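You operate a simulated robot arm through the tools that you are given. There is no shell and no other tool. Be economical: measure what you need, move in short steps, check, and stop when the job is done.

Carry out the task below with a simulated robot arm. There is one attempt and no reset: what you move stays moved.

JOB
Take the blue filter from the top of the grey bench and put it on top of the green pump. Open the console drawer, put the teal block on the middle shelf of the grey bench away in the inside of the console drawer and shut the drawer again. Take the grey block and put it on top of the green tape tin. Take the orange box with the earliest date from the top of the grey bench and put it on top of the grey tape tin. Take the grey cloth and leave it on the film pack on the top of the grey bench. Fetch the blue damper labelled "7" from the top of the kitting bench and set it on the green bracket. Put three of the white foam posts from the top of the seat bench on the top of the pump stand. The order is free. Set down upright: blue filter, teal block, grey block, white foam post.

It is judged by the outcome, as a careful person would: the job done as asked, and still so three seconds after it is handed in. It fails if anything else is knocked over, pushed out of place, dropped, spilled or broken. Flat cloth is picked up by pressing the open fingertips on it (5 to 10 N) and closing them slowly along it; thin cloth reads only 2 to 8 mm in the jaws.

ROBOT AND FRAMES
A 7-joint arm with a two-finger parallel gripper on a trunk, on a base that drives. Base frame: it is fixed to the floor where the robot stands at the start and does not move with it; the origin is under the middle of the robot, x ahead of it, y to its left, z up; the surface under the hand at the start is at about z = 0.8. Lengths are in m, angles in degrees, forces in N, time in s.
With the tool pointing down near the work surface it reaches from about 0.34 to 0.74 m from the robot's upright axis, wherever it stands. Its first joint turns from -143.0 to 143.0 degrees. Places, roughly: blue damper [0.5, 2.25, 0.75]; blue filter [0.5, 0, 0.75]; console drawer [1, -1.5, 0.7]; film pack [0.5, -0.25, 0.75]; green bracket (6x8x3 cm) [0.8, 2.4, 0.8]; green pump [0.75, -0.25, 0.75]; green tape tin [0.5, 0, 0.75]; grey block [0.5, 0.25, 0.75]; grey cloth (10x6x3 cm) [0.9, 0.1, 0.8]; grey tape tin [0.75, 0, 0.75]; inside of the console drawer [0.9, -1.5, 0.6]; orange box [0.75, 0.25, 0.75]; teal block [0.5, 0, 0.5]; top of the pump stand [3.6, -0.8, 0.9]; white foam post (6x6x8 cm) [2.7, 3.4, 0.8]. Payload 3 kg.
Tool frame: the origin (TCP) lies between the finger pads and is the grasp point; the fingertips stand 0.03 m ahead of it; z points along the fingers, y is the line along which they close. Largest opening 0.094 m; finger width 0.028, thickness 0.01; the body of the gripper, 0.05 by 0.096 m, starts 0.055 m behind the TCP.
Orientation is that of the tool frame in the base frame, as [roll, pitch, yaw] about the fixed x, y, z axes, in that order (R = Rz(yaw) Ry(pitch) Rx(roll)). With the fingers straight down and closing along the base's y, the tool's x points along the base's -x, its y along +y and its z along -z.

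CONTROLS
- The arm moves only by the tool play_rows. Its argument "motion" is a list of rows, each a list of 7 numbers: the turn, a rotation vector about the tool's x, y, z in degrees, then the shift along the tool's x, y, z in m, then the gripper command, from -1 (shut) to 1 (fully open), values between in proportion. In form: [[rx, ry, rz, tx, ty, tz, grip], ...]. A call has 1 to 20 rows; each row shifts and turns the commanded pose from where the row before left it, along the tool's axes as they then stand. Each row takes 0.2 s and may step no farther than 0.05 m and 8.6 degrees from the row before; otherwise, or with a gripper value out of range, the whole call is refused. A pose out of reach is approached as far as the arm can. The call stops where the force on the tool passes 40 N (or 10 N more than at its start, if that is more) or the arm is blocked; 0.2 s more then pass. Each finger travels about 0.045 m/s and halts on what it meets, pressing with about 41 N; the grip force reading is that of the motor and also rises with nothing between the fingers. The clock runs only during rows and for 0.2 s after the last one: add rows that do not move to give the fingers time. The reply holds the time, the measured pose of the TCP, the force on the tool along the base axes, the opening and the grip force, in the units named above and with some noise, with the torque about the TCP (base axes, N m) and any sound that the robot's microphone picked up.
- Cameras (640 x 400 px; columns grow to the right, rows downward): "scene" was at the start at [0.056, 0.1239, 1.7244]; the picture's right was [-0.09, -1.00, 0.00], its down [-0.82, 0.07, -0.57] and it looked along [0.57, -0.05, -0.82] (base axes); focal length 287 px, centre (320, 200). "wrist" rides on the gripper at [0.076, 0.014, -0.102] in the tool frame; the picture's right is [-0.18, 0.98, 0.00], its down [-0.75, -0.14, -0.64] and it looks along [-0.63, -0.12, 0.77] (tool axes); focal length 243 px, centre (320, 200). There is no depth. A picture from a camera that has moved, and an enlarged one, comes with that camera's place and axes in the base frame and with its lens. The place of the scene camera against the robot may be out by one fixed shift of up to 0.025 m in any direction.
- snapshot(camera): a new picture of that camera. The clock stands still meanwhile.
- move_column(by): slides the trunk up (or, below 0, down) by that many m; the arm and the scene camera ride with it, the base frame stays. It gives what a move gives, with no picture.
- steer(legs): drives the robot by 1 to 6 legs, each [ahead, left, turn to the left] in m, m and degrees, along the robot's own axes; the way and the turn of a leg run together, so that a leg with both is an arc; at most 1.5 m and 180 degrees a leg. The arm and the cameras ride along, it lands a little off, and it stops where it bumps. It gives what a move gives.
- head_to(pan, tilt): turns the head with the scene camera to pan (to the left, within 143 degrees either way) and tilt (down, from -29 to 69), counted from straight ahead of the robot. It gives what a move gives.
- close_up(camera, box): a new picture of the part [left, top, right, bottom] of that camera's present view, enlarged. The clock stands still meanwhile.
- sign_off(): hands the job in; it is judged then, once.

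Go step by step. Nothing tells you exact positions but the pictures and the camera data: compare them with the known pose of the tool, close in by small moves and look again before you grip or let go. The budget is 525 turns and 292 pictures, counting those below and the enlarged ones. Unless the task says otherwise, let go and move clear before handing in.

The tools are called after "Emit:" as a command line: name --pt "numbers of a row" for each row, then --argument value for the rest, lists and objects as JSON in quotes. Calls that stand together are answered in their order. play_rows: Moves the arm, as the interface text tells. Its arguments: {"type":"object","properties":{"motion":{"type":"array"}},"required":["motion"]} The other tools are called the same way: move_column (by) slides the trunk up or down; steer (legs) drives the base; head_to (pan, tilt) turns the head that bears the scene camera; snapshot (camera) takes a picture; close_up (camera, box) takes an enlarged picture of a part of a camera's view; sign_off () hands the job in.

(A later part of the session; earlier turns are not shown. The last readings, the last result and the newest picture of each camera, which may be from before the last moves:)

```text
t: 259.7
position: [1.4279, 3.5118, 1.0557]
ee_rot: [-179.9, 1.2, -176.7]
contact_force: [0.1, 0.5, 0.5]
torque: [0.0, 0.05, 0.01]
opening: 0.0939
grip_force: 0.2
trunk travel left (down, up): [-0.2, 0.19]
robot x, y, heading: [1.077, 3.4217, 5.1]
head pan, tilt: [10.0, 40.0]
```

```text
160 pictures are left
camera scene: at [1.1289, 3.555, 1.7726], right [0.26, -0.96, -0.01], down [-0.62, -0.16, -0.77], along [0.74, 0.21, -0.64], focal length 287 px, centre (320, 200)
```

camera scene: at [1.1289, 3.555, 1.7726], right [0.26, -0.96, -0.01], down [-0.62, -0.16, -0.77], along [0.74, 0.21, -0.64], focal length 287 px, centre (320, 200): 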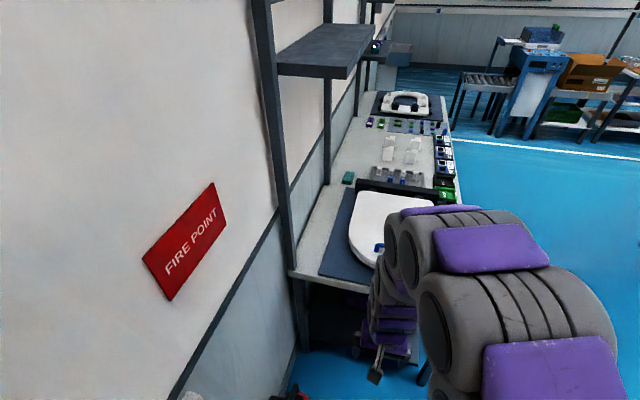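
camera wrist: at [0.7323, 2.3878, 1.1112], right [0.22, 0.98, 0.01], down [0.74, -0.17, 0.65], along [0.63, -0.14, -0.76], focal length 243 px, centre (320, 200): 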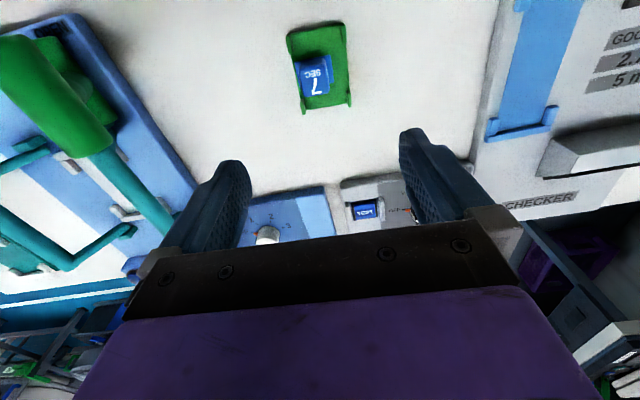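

I touched the bench corner; backing off left, then threading the midpoint between bench corner and extinguisher.

Emit:
steer --legs '[[0, 0.07, -5]]'

Emit:
head_to --pan -75 --tilt 69

Emit:
snapshot --camera "scene"

Emit:
head_to --pan 60 --tilt 69

Emit:
snapshot --camera "scene"

```text
t: 260.7
position: [1.4229, 3.5203, 1.0553]
ee_rot: [178.6, 0.6, 178.4]
contact_force: [2.5, -1.9, 0.9]
torque: [0.17, 0.16, 0.03]
opening: 0.0938
grip_force: 0.1
trunk travel left (down, up): [-0.2, 0.19]
robot x, y, heading: [1.059, 3.4815, 0.4]
head pan, tilt: [10.0, 40.0]
```

```text
t: 262.3
position: [1.4176, 3.5441, 1.0536]
ee_rot: [179.9, 1.0, 178.4]
contact_force: [-0.1, -0.3, -0.2]
torque: [0.02, -0.01, 0.03]
opening: 0.094
grip_force: 0.1
trunk travel left (down, up): [-0.2, 0.19]
robot x, y, heading: [1.0565, 3.4886, 0.9]
head pan, tilt: [-75.0, 68.8]
```

```text
159 pictures are left
camera scene: at [1.0496, 3.5395, 1.7379], right [-0.96, -0.27, 0.0], down [-0.25, 0.9, -0.35], along [0.1, -0.34, -0.94], focal length 287 px, centre (320, 200)
```

scene: 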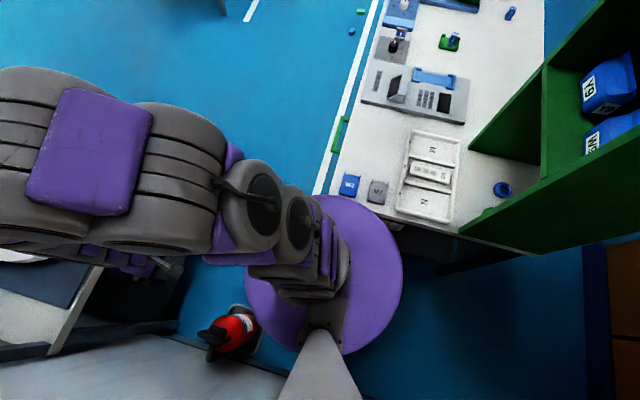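

```text
t: 264.5
position: [1.4175, 3.5416, 1.0522]
ee_rot: [179.7, 0.9, 178.3]
contact_force: [0.0, 0.4, 0.2]
torque: [-0.01, -0.01, -0.05]
opening: 0.0939
grip_force: 0.1
trunk travel left (down, up): [-0.2, 0.19]
robot x, y, heading: [1.055, 3.4876, 0.6]
head pan, tilt: [60.0, 68.8]
```

```text
158 pictures are left
camera scene: at [1.0621, 3.6362, 1.7394], right [0.87, -0.49, -0.01], down [-0.46, -0.81, -0.38], along [0.18, 0.33, -0.93], focal length 287 px, centre (320, 200)
```

scene: 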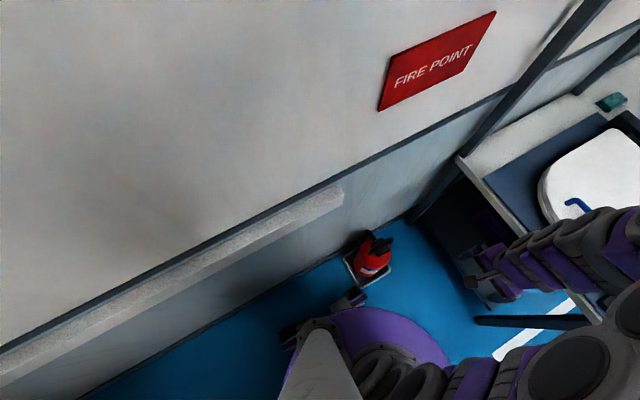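

Emit:
steer --legs '[[0.15, -0.05, -0.6]]'

```text
t: 265.7
position: [1.4213, 3.59, 1.0481]
ee_rot: [-178.3, 1.1, -173.2]
contact_force: [0.6, -0.5, -0.7]
torque: [0.03, -0.04, 0.01]
opening: 0.0939
grip_force: 0.0
trunk travel left (down, up): [-0.2, 0.19]
robot x, y, heading: [1.0741, 3.4446, 8.5]
head pan, tilt: [60.0, 68.8]
stopped in leg 1: the robot was blocked; the commanded pose is now the measured one
```

Blocked at the front-left wheel by the extinguisher stand. I'll back up, straighten, and pass at y≈3.405.

Emit:
steer --legs '[[-0.08, 0.0, -8.5]]'

Emit:
head_to --pan 50 --tilt 60

Emit:
snapshot --camera "scene"

```text
t: 266.8
position: [1.3584, 3.5292, 1.0479]
ee_rot: [-178.4, 1.1, 177.9]
contact_force: [-0.7, -0.3, 1.0]
torque: [-0.04, 0.03, 0.04]
opening: 0.0938
grip_force: 0.0
trunk travel left (down, up): [-0.2, 0.19]
robot x, y, heading: [0.9959, 3.4436, 0.1]
head pan, tilt: [60.0, 68.8]
```

```text
t: 267.5
position: [1.3586, 3.5283, 1.0467]
ee_rot: [-178.5, 1.1, 177.9]
contact_force: [-0.3, -0.6, -0.4]
torque: [0.01, 0.0, -0.01]
opening: 0.094
grip_force: 0.1
trunk travel left (down, up): [-0.2, 0.19]
robot x, y, heading: [0.9962, 3.4399, 0.3]
head pan, tilt: [50.0, 60.0]
```

```text
157 pictures are left
camera scene: at [1.0222, 3.6241, 1.743], right [0.77, -0.64, 0.0], down [-0.56, -0.66, -0.5], along [0.32, 0.38, -0.87], focal length 287 px, centre (320, 200)
```

scene: 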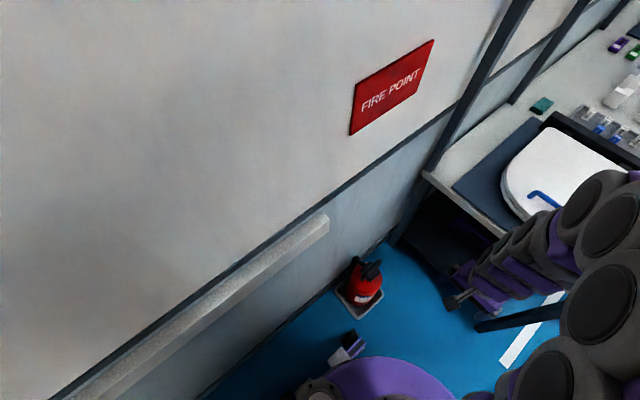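

Emit:
steer --legs '[[0, -0.035, -0.2]]'

Emit:
steer --legs '[[0.25, 0, 0]]'

```text
t: 268.4
position: [1.3597, 3.5014, 1.046]
ee_rot: [-178.0, 1.2, 177.8]
contact_force: [0.8, -0.1, 0.3]
torque: [-0.06, -0.02, 0.01]
opening: 0.0939
grip_force: 0.0
trunk travel left (down, up): [-0.2, 0.19]
robot x, y, heading: [0.9975, 3.4107, -0.4]
head pan, tilt: [50.0, 60.0]
```

```text
t: 270.1
position: [1.6039, 3.4915, 1.046]
ee_rot: [-178.5, 1.1, 177.7]
contact_force: [-1.3, -0.1, -0.2]
torque: [0.01, -0.02, 0.01]
opening: 0.094
grip_force: 0.1
trunk travel left (down, up): [-0.2, 0.19]
robot x, y, heading: [1.2433, 3.4055, -0.3]
head pan, tilt: [50.0, 60.0]
```

Emit:
steer --legs '[[0.2, 0, 0], [0.05, -0.3, 0], [0, -0.4, 0]]'

Emit:
head_to --pan 40 --tilt 35

Emit:
snapshot --camera "scene"

Emit:
head_to --pan -50 --tilt 30

Emit:
snapshot --camera "scene"

Emit:
head_to --pan -100 --tilt 35

Emit:
snapshot --camera "scene"

```text
t: 275.5
position: [1.8407, 2.7521, 1.0494]
ee_rot: [179.9, 1.1, 177.8]
contact_force: [0.3, 0.2, 0.0]
torque: [-0.04, 0.01, 0.02]
opening: 0.0939
grip_force: 0.0
trunk travel left (down, up): [-0.2, 0.19]
robot x, y, heading: [1.4811, 2.6916, -0.3]
head pan, tilt: [50.0, 60.0]
```

```text
t: 276.4
position: [1.8398, 2.7582, 1.0492]
ee_rot: [-179.5, 1.1, 177.6]
contact_force: [-0.1, -0.3, 0.9]
torque: [0.0, 0.01, -0.02]
opening: 0.0941
grip_force: 0.1
trunk travel left (down, up): [-0.2, 0.19]
robot x, y, heading: [1.4809, 2.6892, 0.3]
head pan, tilt: [40.0, 35.0]
```

```text
156 pictures are left
camera scene: at [1.5301, 2.8505, 1.78], right [0.64, -0.77, -0.01], down [-0.44, -0.36, -0.82], along [0.63, 0.54, -0.57], focal length 287 px, centre (320, 200)
```

scene: 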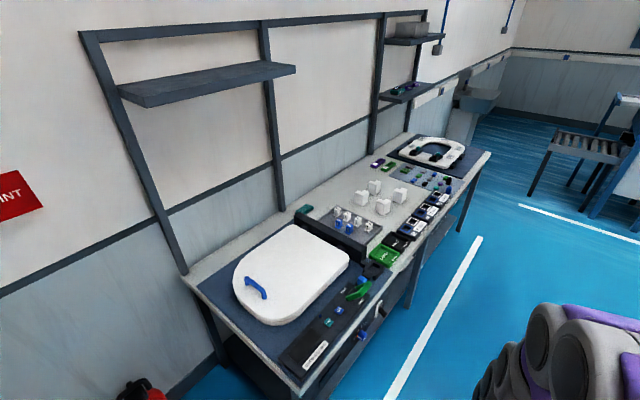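

```text
t: 278.0
position: [1.8405, 2.761, 1.0494]
ee_rot: [-179.4, 1.1, 177.9]
contact_force: [-0.1, -1.1, 0.2]
torque: [0.05, 0.03, -0.01]
opening: 0.0941
grip_force: 0.1
trunk travel left (down, up): [-0.2, 0.19]
robot x, y, heading: [1.4791, 2.6914, 0.5]
head pan, tilt: [-50.0, 30.0]
```

```text
155 pictures are left
camera scene: at [1.5209, 2.7338, 1.7858], right [-0.76, -0.64, 0.0], down [-0.32, 0.39, -0.86], along [0.56, -0.66, -0.51], focal length 287 px, centre (320, 200)
```

scene: 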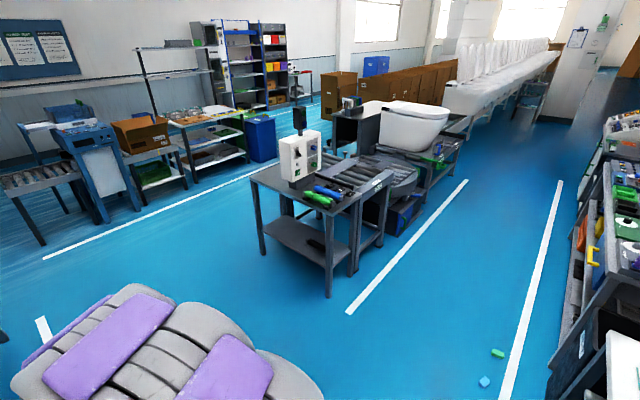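

```text
t: 279.2
position: [1.8399, 2.7847, 1.0473]
ee_rot: [-178.5, 1.2, 178.0]
contact_force: [-0.3, 0.6, 0.4]
torque: [-0.03, -0.01, 0.01]
opening: 0.0942
grip_force: 0.1
trunk travel left (down, up): [-0.2, 0.19]
robot x, y, heading: [1.4814, 2.6924, 0.1]
head pan, tilt: [-100.0, 35.0]
```

```text
154 pictures are left
camera scene: at [1.4474, 2.7516, 1.7771], right [-0.99, 0.17, 0.0], down [0.1, 0.56, -0.82], along [-0.14, -0.81, -0.57], focal length 287 px, centre (320, 200)
```

scene: 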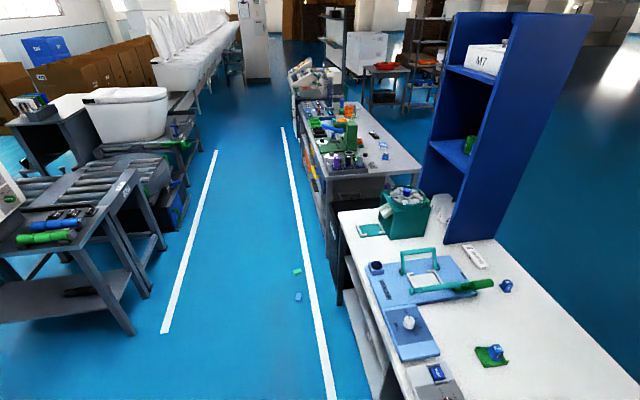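

In the aisle now. The foam posts are on the seat bench near [2.8,3.5]; the pump stand is the dark table beyond the roller line. Driving to the seat bench.

Emit:
steer --legs '[[1.25, -0.05, 0], [0, 0, 90], [0.1, 0, 0]]'

Emit:
head_to --pan 0 --tilt 45

Emit:
snapshot --camera "scene"

Emit:
snapshot --camera "wrist"

```text
t: 289.9
position: [2.5975, 3.1048, 1.0477]
ee_rot: [-178.8, 1.1, -92.0]
contact_force: [0.2, -0.6, -0.8]
torque: [-0.02, -0.01, 0.02]
opening: 0.0941
grip_force: 0.2
trunk travel left (down, up): [-0.2, 0.19]
robot x, y, heading: [2.6782, 2.7455, 90.2]
head pan, tilt: [-100.0, 35.0]
```

```text
t: 291.7
position: [2.5972, 3.1035, 1.0483]
ee_rot: [-178.8, 1.3, -92.0]
contact_force: [0.0, 0.5, 0.7]
torque: [-0.03, -0.01, 0.01]
opening: 0.0941
grip_force: 0.0
trunk travel left (down, up): [-0.2, 0.19]
robot x, y, heading: [2.6846, 2.7434, 90.3]
head pan, tilt: [0.0, 45.0]
```

```text
153 pictures are left
camera scene: at [2.5481, 2.7883, 1.7624], right [1.0, 0.0, 0.0], down [0.0, -0.71, -0.71], along [0.0, 0.71, -0.71], focal length 287 px, centre (320, 200)
```

scene: 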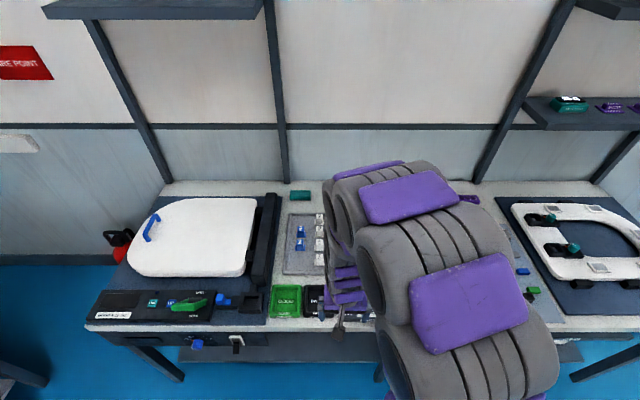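

```text
152 pictures are left
camera wrist: at [2.5785, 3.0259, 1.1486], right [-0.98, 0.22, -0.02], down [0.15, 0.74, 0.66], along [0.16, 0.64, -0.75], focal length 243 px, centre (320, 200)
```

wrist: 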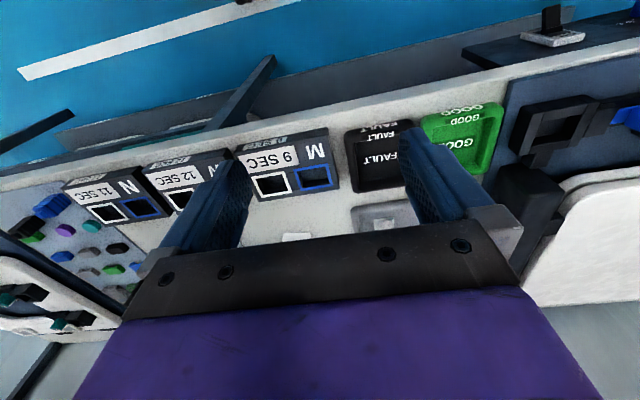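

Emit:
play_rows --pt "-1.2 1.3 0 -0.0366 -0.0244 -0.007 1" --pt "0 0 0 -0.0366 -0.0244 -0.007 1" --pt "0 0 0 -0.0366 -0.0244 -0.007 1" --pt "0 0 0 -0.0366 -0.0244 -0.007 1" --pt "0 0 0 -0.0366 -0.0244 -0.007 1" --pt "0 0 0 -0.0366 -0.0244 -0.007 1" --pt "0 0 0 -0.0366 -0.0244 -0.007 1" --pt "0 0 0 0 0 0 1"

Emit:
snapshot --camera "wrist"

Emit:
snapshot --camera "scene"

```text
t: 293.5
position: [2.7765, 3.3498, 1.0979]
ee_rot: [180.0, 0.0, -92.0]
contact_force: [0.2, -0.2, 0.7]
torque: [0.0, 0.0, 0.0]
opening: 0.0938
grip_force: 0.0
trunk travel left (down, up): [-0.2, 0.19]
robot x, y, heading: [2.679, 2.7404, 90.0]
head pan, tilt: [0.0, 45.0]
```

```text
151 pictures are left
camera wrist: at [2.7595, 3.2744, 1.2006], right [-0.98, 0.22, 0.0], down [0.17, 0.75, 0.64], along [0.14, 0.63, -0.77], focal length 243 px, centre (320, 200)
```

wrist: 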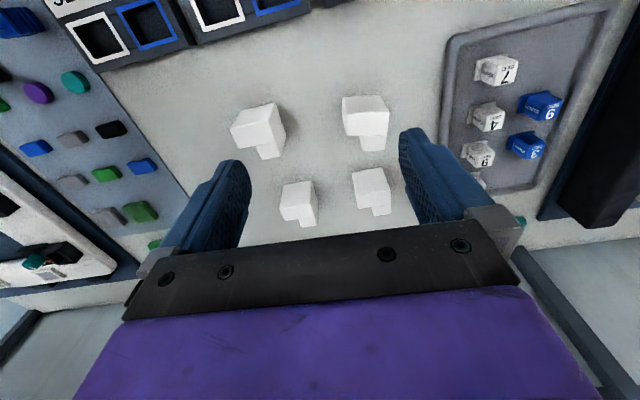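

```text
150 pictures are left
camera scene: at [2.5508, 2.7893, 1.7626], right [1.0, 0.0, 0.0], down [0.0, -0.71, -0.71], along [0.0, 0.71, -0.71], focal length 287 px, centre (320, 200)
```

scene: 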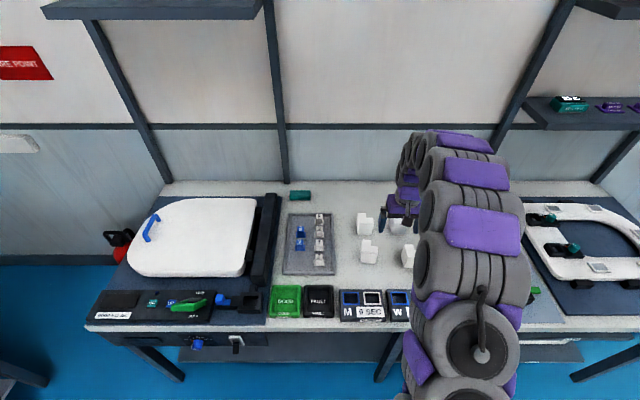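

Emit:
close_up --camera "wrist" --box '[220, 80, 420, 240]'

Emit:
close_up --camera "scene" --box '[330, 190, 430, 280]'

```text
2.50 times, centred on (320, 160) of wrist
camera zoom: at [2.7595, 3.2744, 1.2006], right [-0.98, 0.22, 0.0], down [0.17, 0.75, 0.64], along [0.14, 0.63, -0.77], focal length 606 px, centre (320, 300)
```

zoom: 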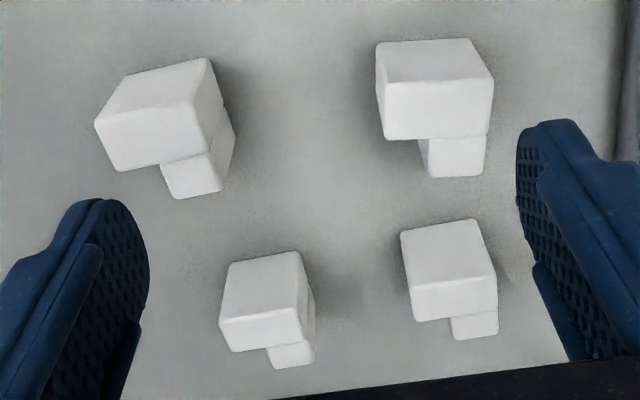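

```text
4.44 times, centred on (380, 235) of scene
camera zoom: at [2.5508, 2.7893, 1.7626], right [1.0, 0.0, 0.0], down [0.0, -0.71, -0.71], along [0.0, 0.71, -0.71], focal length 1276 px, centre (53, 44)
```

zoom: 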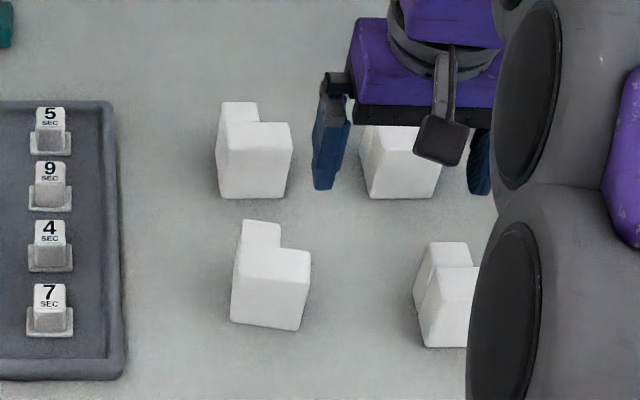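

Four L-shaped white posts. Taking the near one first at ≈[2.726,3.42], rotated ~10°. Moving above.

Emit:
play_rows --pt "0 0 0 -0.0345 0.026 0 1" --pt "0 0 0 -0.0345 0.026 0 1" --pt "0 0 8 0 0 0.03 1" --pt "0 0 0 0 0 0.045 1" --pt "0 0 0 0 0 0.045 1" --pt "0 0 0 0 0 0 1"

Emit:
snapshot --camera "wrist"

```text
t: 294.9
position: [2.7271, 3.4218, 0.9765]
ee_rot: [-180.0, -0.2, -100.2]
contact_force: [0.1, -0.6, -0.6]
torque: [0.03, -0.02, 0.07]
opening: 0.0941
grip_force: 0.0
trunk travel left (down, up): [-0.2, 0.19]
robot x, y, heading: [2.6821, 2.7428, 90.1]
head pan, tilt: [0.0, 45.0]
```

```text
147 pictures are left
camera wrist: at [2.6999, 3.3504, 1.0788], right [-0.94, 0.35, 0.0], down [0.27, 0.72, 0.64], along [0.23, 0.6, -0.77], focal length 243 px, centre (320, 200)
```

wrist: 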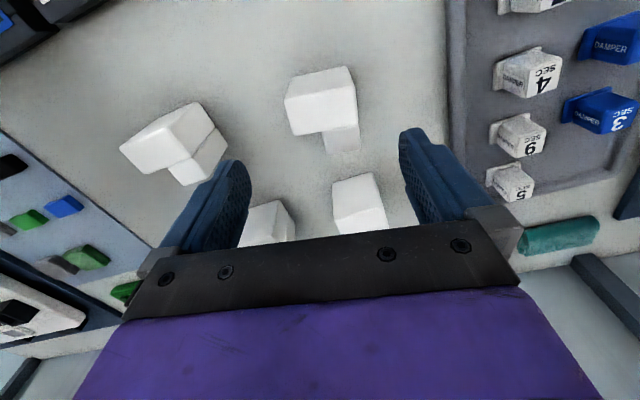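

Emit:
play_rows --pt "0 0 0 0 0.002 0.04 1" --pt "0 0 0 0 0 0.04 1" --pt "0 0 0 0 0 0.03 1" --pt "0 0 0 0 0 0 1"

Emit:
snapshot --camera "wrist"

```text
t: 295.9
position: [2.7259, 3.4255, 0.8685]
ee_rot: [180.0, 0.0, -100.0]
contact_force: [0.2, 0.7, 0.4]
torque: [0.01, 0.01, -0.02]
opening: 0.0941
grip_force: 0.1
trunk travel left (down, up): [-0.2, 0.19]
robot x, y, heading: [2.6843, 2.7429, 90.1]
head pan, tilt: [0.0, 45.0]
```

```text
146 pictures are left
camera wrist: at [2.6997, 3.353, 0.9707], right [-0.94, 0.35, 0.0], down [0.27, 0.72, 0.64], along [0.23, 0.6, -0.77], focal length 243 px, centre (320, 200)
```

wrist: 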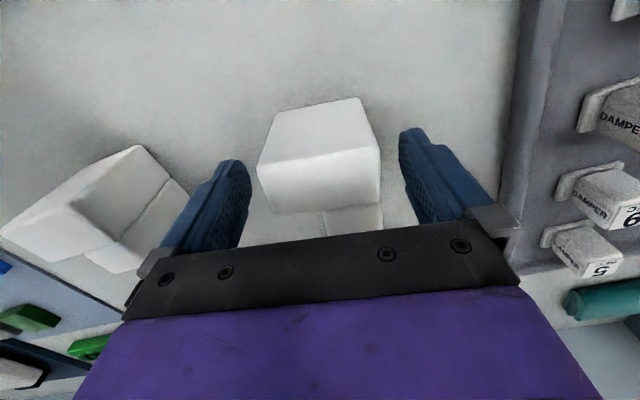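

Emit:
play_rows --pt "0 0 0 0 0 0.015 1" --pt "0 0 0 0 0 0 0.6" --pt "0 0 0 0 0 0 0.3" --pt "0 0 0 0 0 0 0.1" --pt "0 0 0 0 0 0 0.1" --pt "0 0 0 0 0 0 0.1"

```text
t: 297.3
position: [2.7257, 3.4232, 0.8527]
ee_rot: [180.0, -0.1, -100.0]
contact_force: [0.0, 0.2, 0.1]
torque: [-0.04, 0.01, -0.02]
opening: 0.063
grip_force: 41.3
trunk travel left (down, up): [-0.2, 0.19]
robot x, y, heading: [2.6789, 2.7461, 90.0]
head pan, tilt: [0.0, 45.0]
```

Gripped (6.3 cm). Lifting and retracting for travel.

Emit:
play_rows --pt "0 0 0 0 0 -0.03 0.1" --pt "0 0 0 0 0 -0.05 0.1" --pt "0 0 0 0 0 -0.05 0.1" --pt "0 0 0 0 0 -0.05 0.1" --pt "0 0 0 0.045 0 -0.015 0.1" --pt "0 0 0 0.045 0 -0.005 0.1" --pt "0 0 0 0.045 0 0 0.1" --pt "0 0 0 0.045 0 0 0.1" --pt "0 0 0 0.045 0 0 0.1" --pt "0 0 0 0.04 0 0 0.1" --pt "0 0 0 0 0 0 0.1"

Emit:
steer --legs '[[-0.3, 0, 0], [0, 0, -90]]'

Emit:
head_to --pan -30 --tilt 25

Emit:
snapshot --camera "scene"

```text
t: 299.7
position: [2.6808, 3.1626, 1.0533]
ee_rot: [179.9, -0.2, -100.0]
contact_force: [-0.2, 0.2, 0.2]
torque: [0.01, 0.01, 0.01]
opening: 0.063
grip_force: 41.2
trunk travel left (down, up): [-0.2, 0.19]
robot x, y, heading: [2.6777, 2.7408, 90.3]
head pan, tilt: [0.0, 45.0]
```

```text
t: 305.6
position: [3.0985, 2.4247, 1.0536]
ee_rot: [180.0, -0.1, 167.4]
contact_force: [-0.1, 0.3, -0.3]
torque: [-0.02, -0.02, 0.05]
opening: 0.0629
grip_force: 41.2
trunk travel left (down, up): [-0.2, 0.19]
robot x, y, heading: [2.6825, 2.4447, -2.3]
head pan, tilt: [0.0, 45.0]
```

```text
t: 306.6
position: [3.0991, 2.4247, 1.0538]
ee_rot: [-180.0, -0.1, 167.4]
contact_force: [-0.2, -0.5, 0.9]
torque: [0.0, -0.03, 0.03]
opening: 0.0629
grip_force: 41.2
trunk travel left (down, up): [-0.2, 0.19]
robot x, y, heading: [2.682, 2.4456, -2.3]
head pan, tilt: [-30.0, 25.0]
```

```text
145 pictures are left
camera scene: at [2.748, 2.5261, 1.7931], right [-0.53, -0.85, 0.0], down [-0.36, 0.23, -0.91], along [0.76, -0.48, -0.42], focal length 287 px, centre (320, 200)
```

scene: 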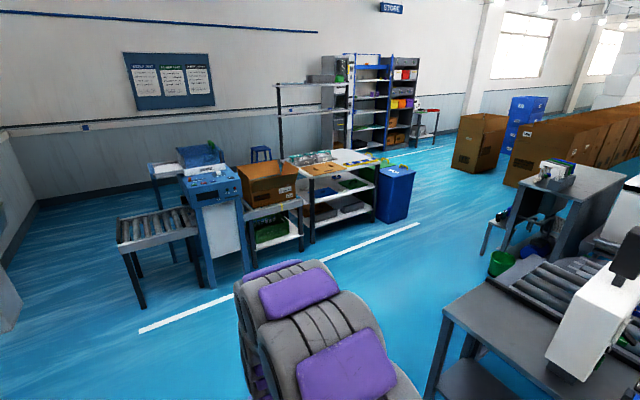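

The pump stand (dark table) is ahead-right. Driving into the far aisle for a closer look.

Emit:
steer --legs '[[1.5, 0.06, 2.3], [0, 0, -90], [1.2, 0, 0]]'

Emit:
head_to --pan 20 --tilt 30

Emit:
snapshot --camera "scene"

Emit:
head_to --pan -35 --tilt 30

Emit:
snapshot --camera "scene"

```text
refused: leg 1 is longer than a leg can be; nothing moved
```

```text
t: 307.8
position: [3.0982, 2.4248, 1.0544]
ee_rot: [-180.0, -0.1, 167.4]
contact_force: [0.7, -0.4, 0.1]
torque: [-0.01, 0.02, -0.01]
opening: 0.0628
grip_force: 41.3
trunk travel left (down, up): [-0.2, 0.19]
robot x, y, heading: [2.679, 2.4431, -2.4]
head pan, tilt: [20.0, 30.0]
```

```text
144 pictures are left
camera scene: at [2.7564, 2.6028, 1.7851], right [0.3, -0.95, 0.0], down [-0.48, -0.15, -0.86], along [0.82, 0.26, -0.5], focal length 287 px, centre (320, 200)
```

scene: 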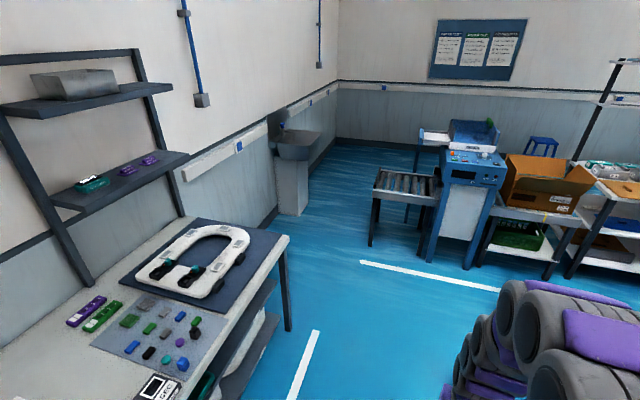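

```text
t: 309.0
position: [3.0974, 2.4243, 1.0531]
ee_rot: [-179.9, -0.1, 167.4]
contact_force: [0.2, 0.4, 0.1]
torque: [-0.01, 0.04, 0.04]
opening: 0.0629
grip_force: 40.9
trunk travel left (down, up): [-0.2, 0.19]
robot x, y, heading: [2.6788, 2.4419, -2.3]
head pan, tilt: [-35.0, 30.0]
```

```text
143 pictures are left
camera scene: at [2.7421, 2.5205, 1.7852], right [-0.61, -0.8, 0.0], down [-0.4, 0.3, -0.87], along [0.69, -0.53, -0.5], focal length 287 px, centre (320, 200)
```

scene: 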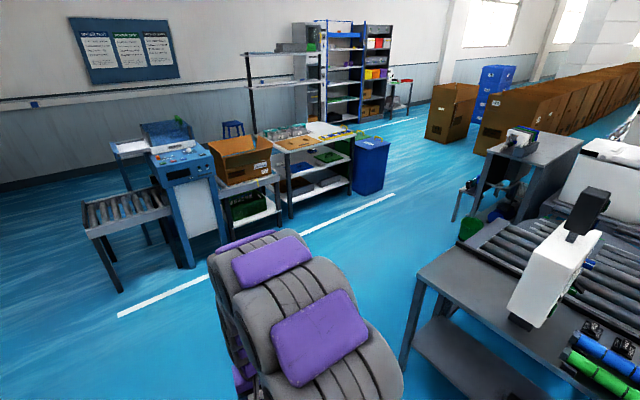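

Emit:
steer --legs '[[1.4, 0.06, 2.3], [0, 0, -90], [1.1, 0, 0]]'

Emit:
snapshot --camera "scene"

```text
t: 325.0
position: [4.1793, 0.9482, 1.0533]
ee_rot: [-180.0, 0.0, 83.3]
contact_force: [0.3, -0.5, -0.7]
torque: [0.03, -0.03, -0.01]
opening: 0.0628
grip_force: 41.3
trunk travel left (down, up): [-0.2, 0.19]
robot x, y, heading: [4.1542, 1.3646, -86.4]
head pan, tilt: [-35.0, 30.0]
```

```text
142 pictures are left
camera scene: at [4.2561, 1.313, 1.7852], right [-0.85, 0.52, 0.0], down [0.26, 0.43, -0.87], along [-0.45, -0.74, -0.5], focal length 287 px, centre (320, 200)
```

scene: 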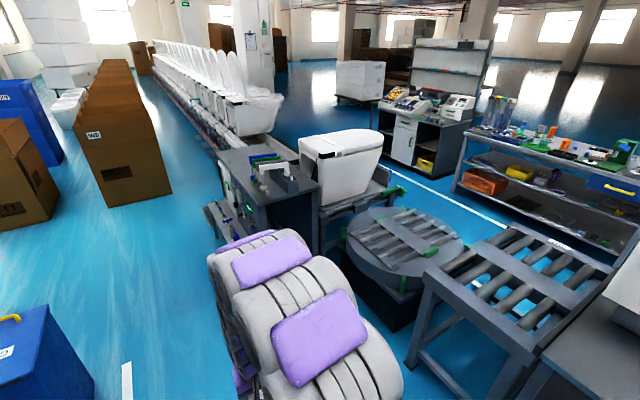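

Emit:
steer --legs '[[0.9, 0.0, -3.6]]'

Emit:
head_to --pan -40 --tilt 40

Emit:
snapshot --camera "scene"

```text
t: 329.7
position: [4.168, 0.0433, 1.0539]
ee_rot: [180.0, 0.1, 79.0]
contact_force: [0.1, -0.9, -1.3]
torque: [0.0, -0.02, 0.01]
opening: 0.0633
grip_force: 40.8
trunk travel left (down, up): [-0.2, 0.19]
robot x, y, heading: [4.174, 0.4601, -90.6]
head pan, tilt: [-35.0, 30.0]
```

```text
t: 330.5
position: [4.1679, 0.046, 1.0544]
ee_rot: [180.0, 0.1, 79.0]
contact_force: [0.3, 0.3, -0.6]
torque: [-0.02, 0.0, -0.01]
opening: 0.0633
grip_force: 41.1
trunk travel left (down, up): [-0.2, 0.19]
robot x, y, heading: [4.1753, 0.4621, -90.8]
head pan, tilt: [-40.0, 40.0]
```

```text
141 pictures are left
camera scene: at [4.2708, 0.4111, 1.7699], right [-0.76, 0.65, 0.0], down [0.42, 0.49, -0.77], along [-0.5, -0.58, -0.64], focal length 287 px, centre (320, 200)
```

scene: 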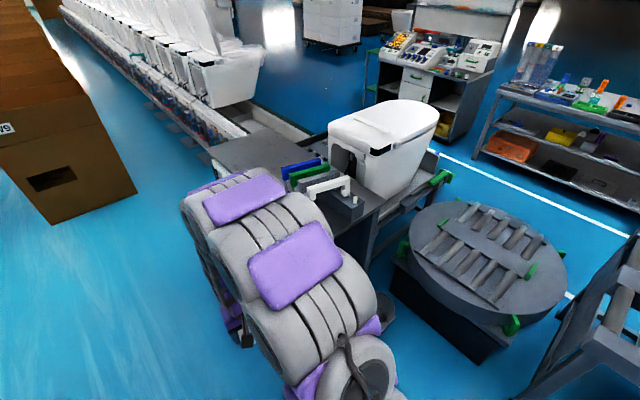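

Emit:
steer --legs '[[0.75, 0.1, 0.7]]'

Emit:
head_to --pan -75 --tilt 50

Emit:
snapshot --camera "scene"

```text
t: 334.5
position: [4.2799, -0.698, 1.054]
ee_rot: [180.0, -0.1, 80.5]
contact_force: [0.3, -0.6, 0.0]
torque: [0.03, -0.01, 0.0]
opening: 0.0629
grip_force: 40.7
trunk travel left (down, up): [-0.2, 0.19]
robot x, y, heading: [4.2779, -0.2857, -89.4]
head pan, tilt: [-40.0, 40.0]
```

```text
t: 335.5
position: [4.2807, -0.6967, 1.0557]
ee_rot: [-179.9, 0.1, 80.5]
contact_force: [-0.3, 0.2, -0.5]
torque: [0.02, 0.0, -0.03]
opening: 0.0629
grip_force: 41.2
trunk travel left (down, up): [-0.2, 0.19]
robot x, y, heading: [4.2777, -0.2824, -89.4]
head pan, tilt: [-75.0, 50.0]
```

```text
140 pictures are left
camera scene: at [4.3533, -0.2853, 1.7558], right [-0.27, 0.96, 0.0], down [0.74, 0.21, -0.64], along [-0.62, -0.17, -0.77], focal length 287 px, centre (320, 200)
```

scene: 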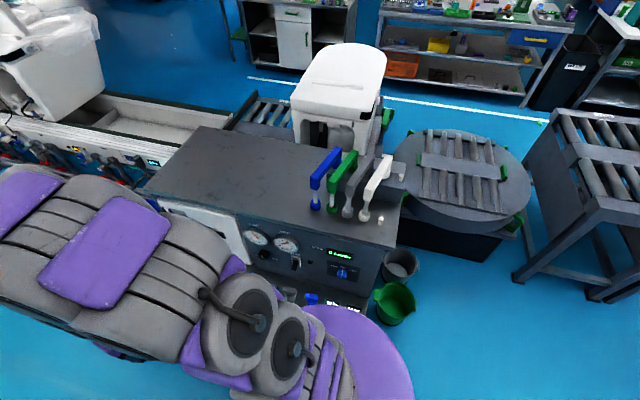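

Excellent view: stand top spans about x 3.40–3.81, y −1.11…−0.16, with the −y half free. Moving alongside and turning to face it.

Emit:
steer --legs '[[0.56, 0.0, 0], [0, 0, -90.6]]'

Emit:
head_to --pan 0 --tilt 55

Emit:
snapshot --camera "scene"

Emit:
snapshot --camera "wrist"

```text
t: 342.6
position: [3.8703, -0.8626, 1.0558]
ee_rot: [180.0, 0.1, -9.3]
contact_force: [0.3, 0.4, -0.6]
torque: [0.02, 0.01, -0.04]
opening: 0.063
grip_force: 41.0
trunk travel left (down, up): [-0.2, 0.19]
robot x, y, heading: [4.281, -0.8553, -179.1]
head pan, tilt: [-75.0, 50.0]
```

```text
t: 344.1
position: [3.8699, -0.8619, 1.0565]
ee_rot: [179.9, 0.1, -9.3]
contact_force: [-0.5, 0.2, -0.6]
torque: [0.0, 0.03, 0.03]
opening: 0.0632
grip_force: 41.3
trunk travel left (down, up): [-0.2, 0.19]
robot x, y, heading: [4.2835, -0.8558, -179.1]
head pan, tilt: [0.0, 55.0]
```

```text
139 pictures are left
camera scene: at [4.2493, -1.0077, 1.7491], right [-0.01, 1.0, 0.0], down [0.82, 0.01, -0.57], along [-0.57, -0.01, -0.82], focal length 287 px, centre (320, 200)
```

scene: 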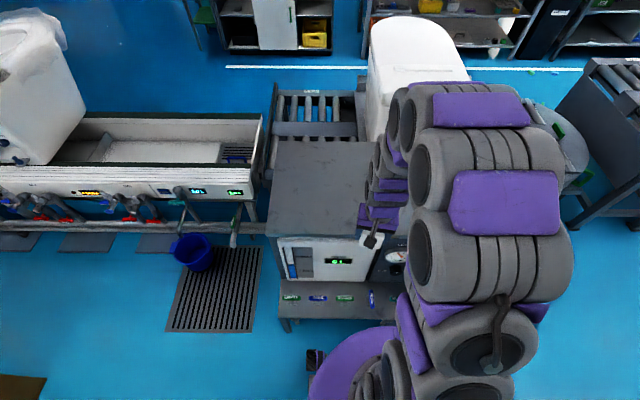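

```text
138 pictures are left
camera wrist: at [3.9433, -0.8878, 1.1575], right [-0.34, -0.94, 0.0], down [-0.72, 0.26, 0.64], along [-0.61, 0.22, -0.77], focal length 243 px, centre (320, 200)
```

wrist: 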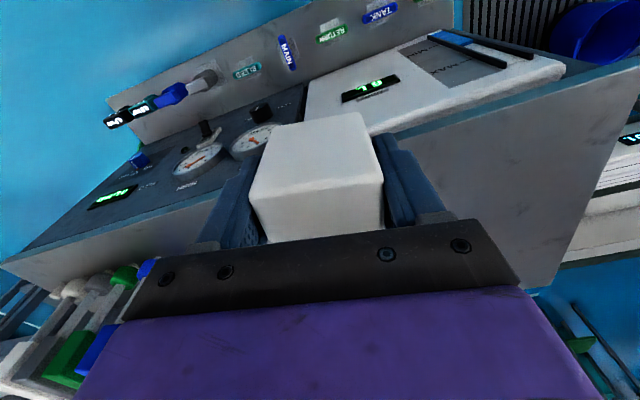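

Stand's free end: corner ≈[3.76,-1.21]. I'll put the first post near [3.60,-1.05]. Moving over it.

Emit:
play_rows --pt "0 0 0 -0.0337 0.033 0 0.1" --pt "0 0 0 -0.0337 0.033 0 0.1" --pt "0 0 0 -0.0337 0.033 0 0.1" --pt "0 0 0 -0.0337 0.033 0 0.1" --pt "0 0 0 -0.0337 0.033 0 0.1" --pt "0 0 0 -0.0337 0.033 0 0.1" --pt "0 0 0 -0.0337 0.033 0 0.1" --pt "0 0 0 0 0 0 0.1"

Emit:
snapshot --camera "wrist"

Emit:
snapshot --camera "scene"

```text
t: 345.9
position: [3.6037, -1.0553, 1.0597]
ee_rot: [180.0, 0.0, -9.3]
contact_force: [-0.7, -0.7, -0.5]
torque: [0.06, -0.03, -0.03]
opening: 0.063
grip_force: 41.2
trunk travel left (down, up): [-0.2, 0.19]
robot x, y, heading: [4.2837, -0.8541, -179.1]
head pan, tilt: [0.0, 55.0]
```

```text
137 pictures are left
camera wrist: at [3.677, -1.0818, 1.1622], right [-0.34, -0.94, 0.0], down [-0.72, 0.26, 0.64], along [-0.61, 0.22, -0.77], focal length 243 px, centre (320, 200)
```

wrist: 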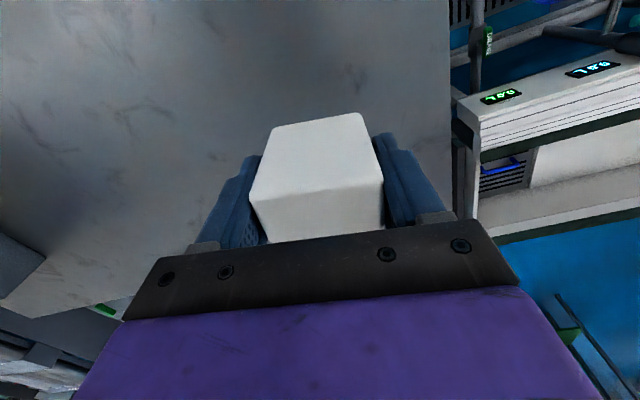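

```text
136 pictures are left
camera scene: at [4.2484, -1.0106, 1.7489], right [-0.02, 1.0, 0.0], down [0.82, 0.01, -0.57], along [-0.57, -0.01, -0.82], focal length 287 px, centre (320, 200)
```

scene: 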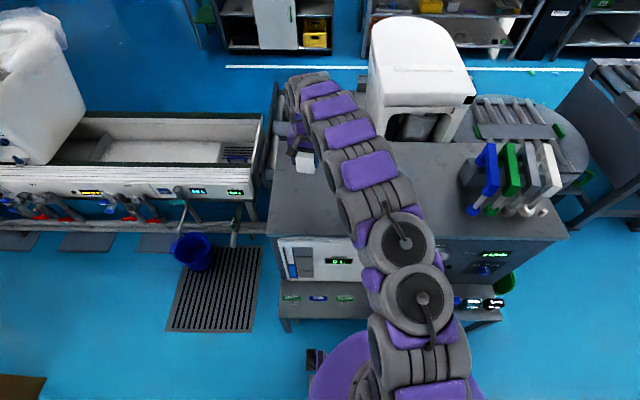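

Emit:
play_rows --pt "0 0 0 0 0 0.03 0.1" --pt "0 0 0 0 0 0.03 0.1" --pt "0 0 0 0 0 0.02 0.1" --pt "0 0 0 0 0 0.01 0.1" --pt "0 0 0 0 0 0.006 0.1" --pt "0 0 0 0 0 0.006 0.1" --pt "0 0 0 0 0 0 0.1"

Emit:
snapshot --camera "wrist"

```text
t: 347.5
position: [3.5992, -1.0527, 0.9536]
ee_rot: [-179.9, 0.1, -9.3]
contact_force: [0.5, -0.5, 0.0]
torque: [0.0, 0.01, -0.01]
opening: 0.0632
grip_force: 40.8
trunk travel left (down, up): [-0.2, 0.19]
robot x, y, heading: [4.2851, -0.8572, -178.9]
head pan, tilt: [0.0, 55.0]
```

```text
135 pictures are left
camera wrist: at [3.6735, -1.0778, 1.0558], right [-0.34, -0.94, 0.0], down [-0.72, 0.26, 0.64], along [-0.61, 0.22, -0.77], focal length 243 px, centre (320, 200)
```

wrist: 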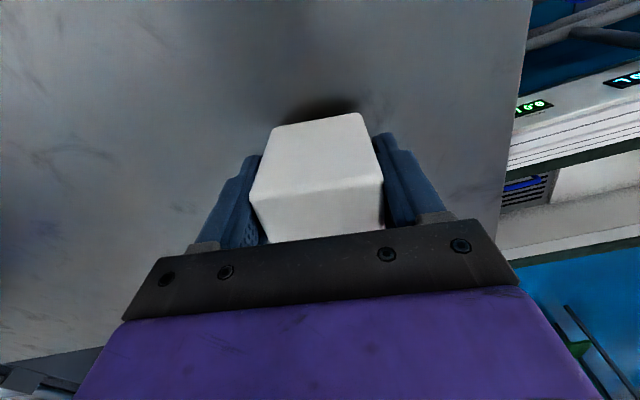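

Emit:
play_rows --pt "0 0 0 0 0 0.006 0.1" --pt "0 0 0 0 0 0.006 0.1" --pt "0 0 0 0 0 0.006 0.1" --pt "0 0 0 0 0 0.005 0.1" --pt "0 0 0 0 0 0 0.1"

```text
t: 348.7
position: [3.5997, -1.0515, 0.9324]
ee_rot: [179.9, 0.2, -9.4]
contact_force: [4.7, 0.7, 15.6]
torque: [0.07, -0.35, 0.05]
opening: 0.063
grip_force: 40.9
trunk travel left (down, up): [-0.2, 0.19]
robot x, y, heading: [4.2804, -0.8557, -179.2]
head pan, tilt: [0.0, 55.0]
```

Contact (stand top ≈0.88). Releasing.

Emit:
play_rows --pt "0 0 0 0 0 0 0.5" --pt "0 0 0 0 0 0 0.8" --pt "0 0 0 0 0 0 1" --pt "0 0 0 0 0 0 1" --pt "0 0 0 0 0 -0.03 1" --pt "0 0 0 0 0 -0.05 1" --pt "0 0 0 0 0 -0.05 1" --pt "0 0 0 0.04 0 0 1" --pt "0 0 0 0.04 -0.025 0 1" --pt "0 0 0 0.04 -0.025 0 1" --pt "0 0 0 0.04 -0.025 0 1" --pt "0 0 0 0.03 -0.03 0 1" --pt "0 0 0 0.03 -0.03 0 1" --pt "0 0 0 0.02 -0.03 0 1" --pt "0 0 0 0 -0.03 0 1" --pt "0 0 0 0 0 0 1"

Emit:
snapshot --camera "scene"

```text
t: 352.1
position: [3.8706, -0.8976, 1.0613]
ee_rot: [179.9, 0.1, -9.3]
contact_force: [-0.5, 0.1, -0.7]
torque: [0.01, 0.0, -0.01]
opening: 0.0942
grip_force: 0.1
trunk travel left (down, up): [-0.2, 0.19]
robot x, y, heading: [4.2808, -0.8561, -179.0]
head pan, tilt: [0.0, 55.0]
```

```text
134 pictures are left
camera scene: at [4.2495, -1.0071, 1.7492], right [-0.02, 1.0, 0.0], down [0.82, 0.01, -0.57], along [-0.57, -0.01, -0.82], focal length 287 px, centre (320, 200)
```

scene: 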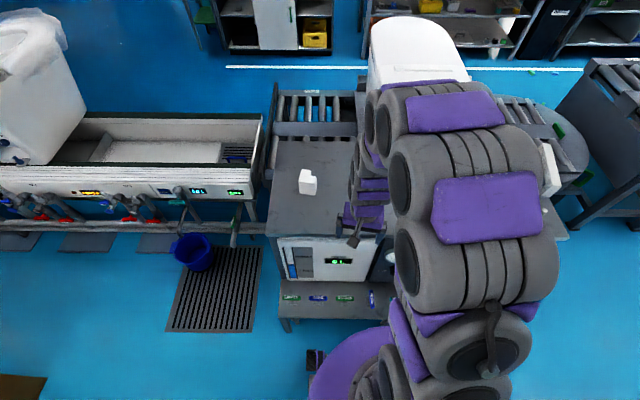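

First post is on the stand. Returning for the second.

Emit:
steer --legs '[[0, 0, -91], [1.5, 0, 0], [1.5, 0, 0], [0, 1.42, 0], [0.58, 0, 0]]'

Emit:
snapshot --camera "wrist"

```text
t: 380.0
position: [2.5532, 2.966, 1.0612]
ee_rot: [180.0, 0.1, -91.9]
contact_force: [-0.5, -0.2, 0.1]
torque: [0.01, -0.01, -0.01]
opening: 0.0941
grip_force: 0.0
trunk travel left (down, up): [-0.2, 0.19]
robot x, y, heading: [2.6492, 2.5632, 98.4]
head pan, tilt: [0.0, 55.0]
```

```text
133 pictures are left
camera wrist: at [2.537, 2.89, 1.1631], right [-0.98, 0.22, 0.0], down [0.17, 0.75, 0.64], along [0.14, 0.63, -0.77], focal length 243 px, centre (320, 200)
```

wrist: 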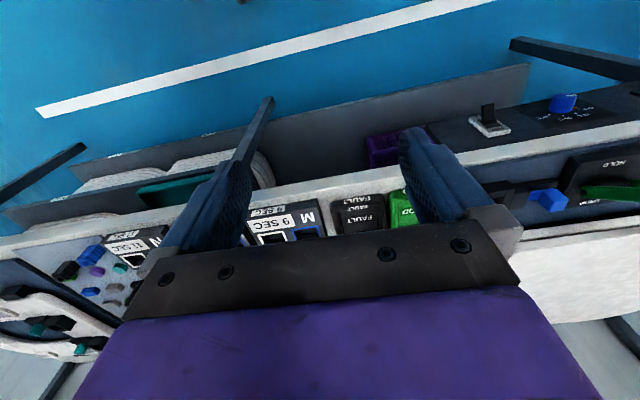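

Emit:
steer --legs '[[0, 0, -8.4], [0.17, -0.19, 0]]'

Emit:
play_rows --pt "0 0 0 -0.045 0 0 1" --pt "0 0 0 -0.045 0 0 1" --pt "0 0 0 -0.045 0 0 1" --pt "0 0 0 -0.045 0 0 1" --pt "0 0 0 -0.02 0 0 1" --pt "0 0 0 0 0 0 1"

Emit:
snapshot --camera "wrist"

```text
t: 382.4
position: [2.7865, 3.1489, 1.0621]
ee_rot: [-179.6, 0.1, -99.8]
contact_force: [0.4, 0.1, -0.3]
torque: [0.01, 0.01, 0.0]
opening: 0.094
grip_force: 0.0
trunk travel left (down, up): [-0.2, 0.19]
robot x, y, heading: [2.8337, 2.735, 90.4]
head pan, tilt: [0.0, 55.0]
```

```text
t: 383.8
position: [2.8308, 3.3444, 1.06]
ee_rot: [179.9, 0.2, -99.8]
contact_force: [0.4, 0.2, 0.0]
torque: [0.03, 0.01, -0.02]
opening: 0.0939
grip_force: 0.1
trunk travel left (down, up): [-0.2, 0.19]
robot x, y, heading: [2.8353, 2.7377, 90.1]
head pan, tilt: [0.0, 55.0]
```

```text
132 pictures are left
camera wrist: at [2.8045, 3.2722, 1.1627], right [-0.94, 0.35, 0.0], down [0.27, 0.72, 0.64], along [0.22, 0.6, -0.76], focal length 243 px, centre (320, 200)
```

wrist: 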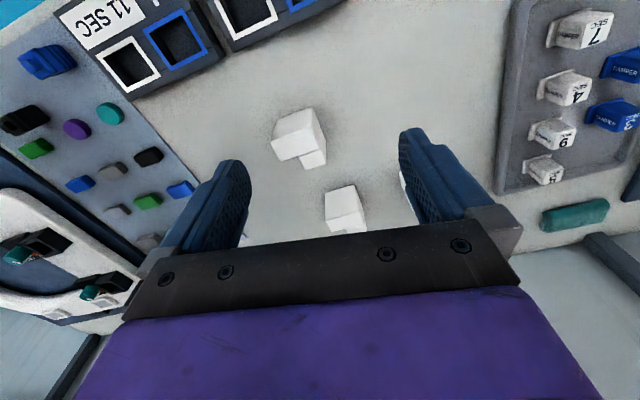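

Emit:
close_up --camera "wrist" --box '[250, 90, 390, 190]'

```text
4.00 times, centred on (320, 140) of wrist
camera zoom: at [2.8045, 3.2722, 1.1627], right [-0.94, 0.35, 0.0], down [0.27, 0.72, 0.64], along [0.22, 0.6, -0.76], focal length 970 px, centre (320, 440)
```

zoom: 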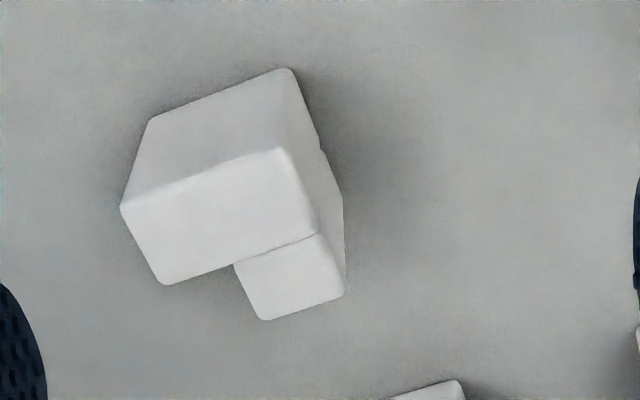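

Emit:
play_rows --pt "0 0 0 -0.0345 -0.023 0 1" --pt "0 0 0 -0.0345 -0.023 0 1" --pt "0 0 -4.9 0 0 0.04 1" --pt "0 0 -4.9 0 0 0.045 1" --pt "0 0 0 0 0 0 1"

Emit:
snapshot --camera "wrist"

```text
t: 385.0
position: [2.8794, 3.4059, 0.9791]
ee_rot: [-179.8, 0.3, -90.0]
contact_force: [-0.4, 0.4, -0.2]
torque: [-0.06, 0.01, 0.02]
opening: 0.0939
grip_force: 0.1
trunk travel left (down, up): [-0.2, 0.19]
robot x, y, heading: [2.8326, 2.7351, 90.4]
head pan, tilt: [0.0, 55.0]
```

```text
130 pictures are left
camera wrist: at [2.8648, 3.3312, 1.0812], right [-0.98, 0.18, 0.0], down [0.14, 0.75, 0.65], along [0.12, 0.63, -0.76], focal length 243 px, centre (320, 200)
```

wrist: 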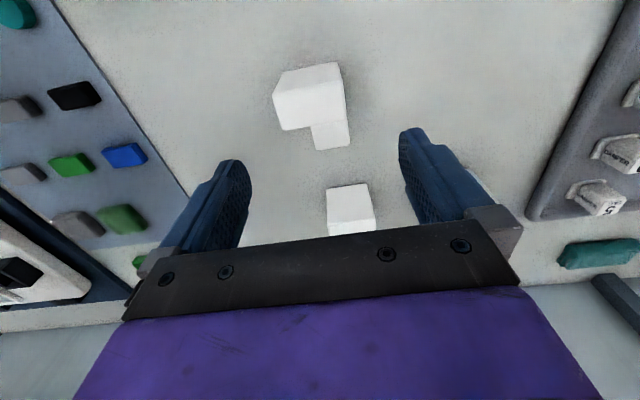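

Emit:
play_rows --pt "0 0 0 0 -0.01 0.04 1" --pt "0 0 0 0 0 0.04 1" --pt "0 0 0 0 0 0.03 1" --pt "0 0 0 0 0 0 1"

Emit:
snapshot --camera "wrist"

```text
t: 386.0
position: [2.891, 3.4056, 0.8674]
ee_rot: [-179.9, 0.3, -90.0]
contact_force: [-0.4, -0.5, -0.4]
torque: [0.03, 0.01, -0.01]
opening: 0.0943
grip_force: 0.1
trunk travel left (down, up): [-0.2, 0.19]
robot x, y, heading: [2.8335, 2.7367, 90.3]
head pan, tilt: [0.0, 55.0]
```

```text
129 pictures are left
camera wrist: at [2.8776, 3.3296, 0.9702], right [-0.98, 0.18, 0.0], down [0.14, 0.75, 0.64], along [0.12, 0.63, -0.76], focal length 243 px, centre (320, 200)
```

wrist: 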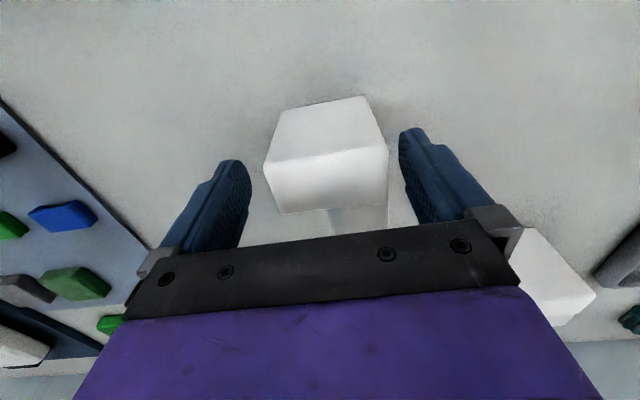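

Emit:
play_rows --pt "0 0 0 0 0.002 0.015 1" --pt "0 0 0 0 0 0 0.6" --pt "0 0 0 0 0 0 0.3" --pt "0 0 0 0 0 0 0.1" --pt "0 0 0 0 0 0 0.1" --pt "0 0 0 0 0 -0.03 0.1" --pt "0 0 0 0 0 -0.05 0.1" --pt "0 0 0 0 0 -0.05 0.1" --pt "0 0 0 0 0 -0.05 0.1" --pt "0 0 0 0.045 0 -0.015 0.1" --pt "0 0 0 0.045 0 -0.005 0.1" --pt "0 0 0 0.045 0 0 0.1" --pt "0 0 0 0.045 0 0 0.1" --pt "0 0 0 0.045 0 0 0.1" --pt "0 0 0 0.03 0 0 0.1" --pt "0 0 0 0 0 0 0.1"

Emit:
snapshot --camera "wrist"

```text
t: 389.4
position: [2.8908, 3.1515, 1.0526]
ee_rot: [-179.9, 0.2, -90.0]
contact_force: [0.4, 0.5, -0.2]
torque: [-0.02, -0.02, -0.01]
opening: 0.0631
grip_force: 41.2
trunk travel left (down, up): [-0.2, 0.19]
robot x, y, heading: [2.831, 2.7363, 90.1]
head pan, tilt: [0.0, 55.0]
```

```text
128 pictures are left
camera wrist: at [2.8771, 3.0746, 1.1539], right [-0.98, 0.18, 0.0], down [0.14, 0.75, 0.64], along [0.12, 0.63, -0.76], focal length 243 px, centre (320, 200)
```

wrist: 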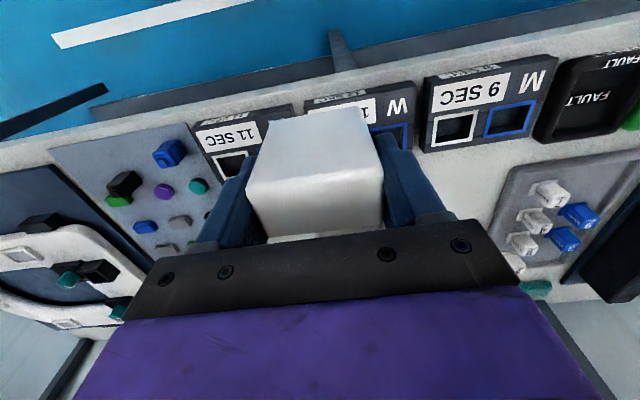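

Emit:
steer --legs '[[-0.55, 0, 0], [0, -1.45, 0], [0, 0, -180], [1.5, 0, 0]]'

```text
t: 414.1
position: [4.2112, 0.2502, 1.0529]
ee_rot: [-179.8, 0.1, 87.7]
contact_force: [0.4, -0.1, -0.9]
torque: [0.02, -0.02, 0.0]
opening: 0.0629
grip_force: 41.0
trunk travel left (down, up): [-0.2, 0.19]
robot x, y, heading: [4.2868, 0.6602, -92.4]
head pan, tilt: [0.0, 55.0]
```

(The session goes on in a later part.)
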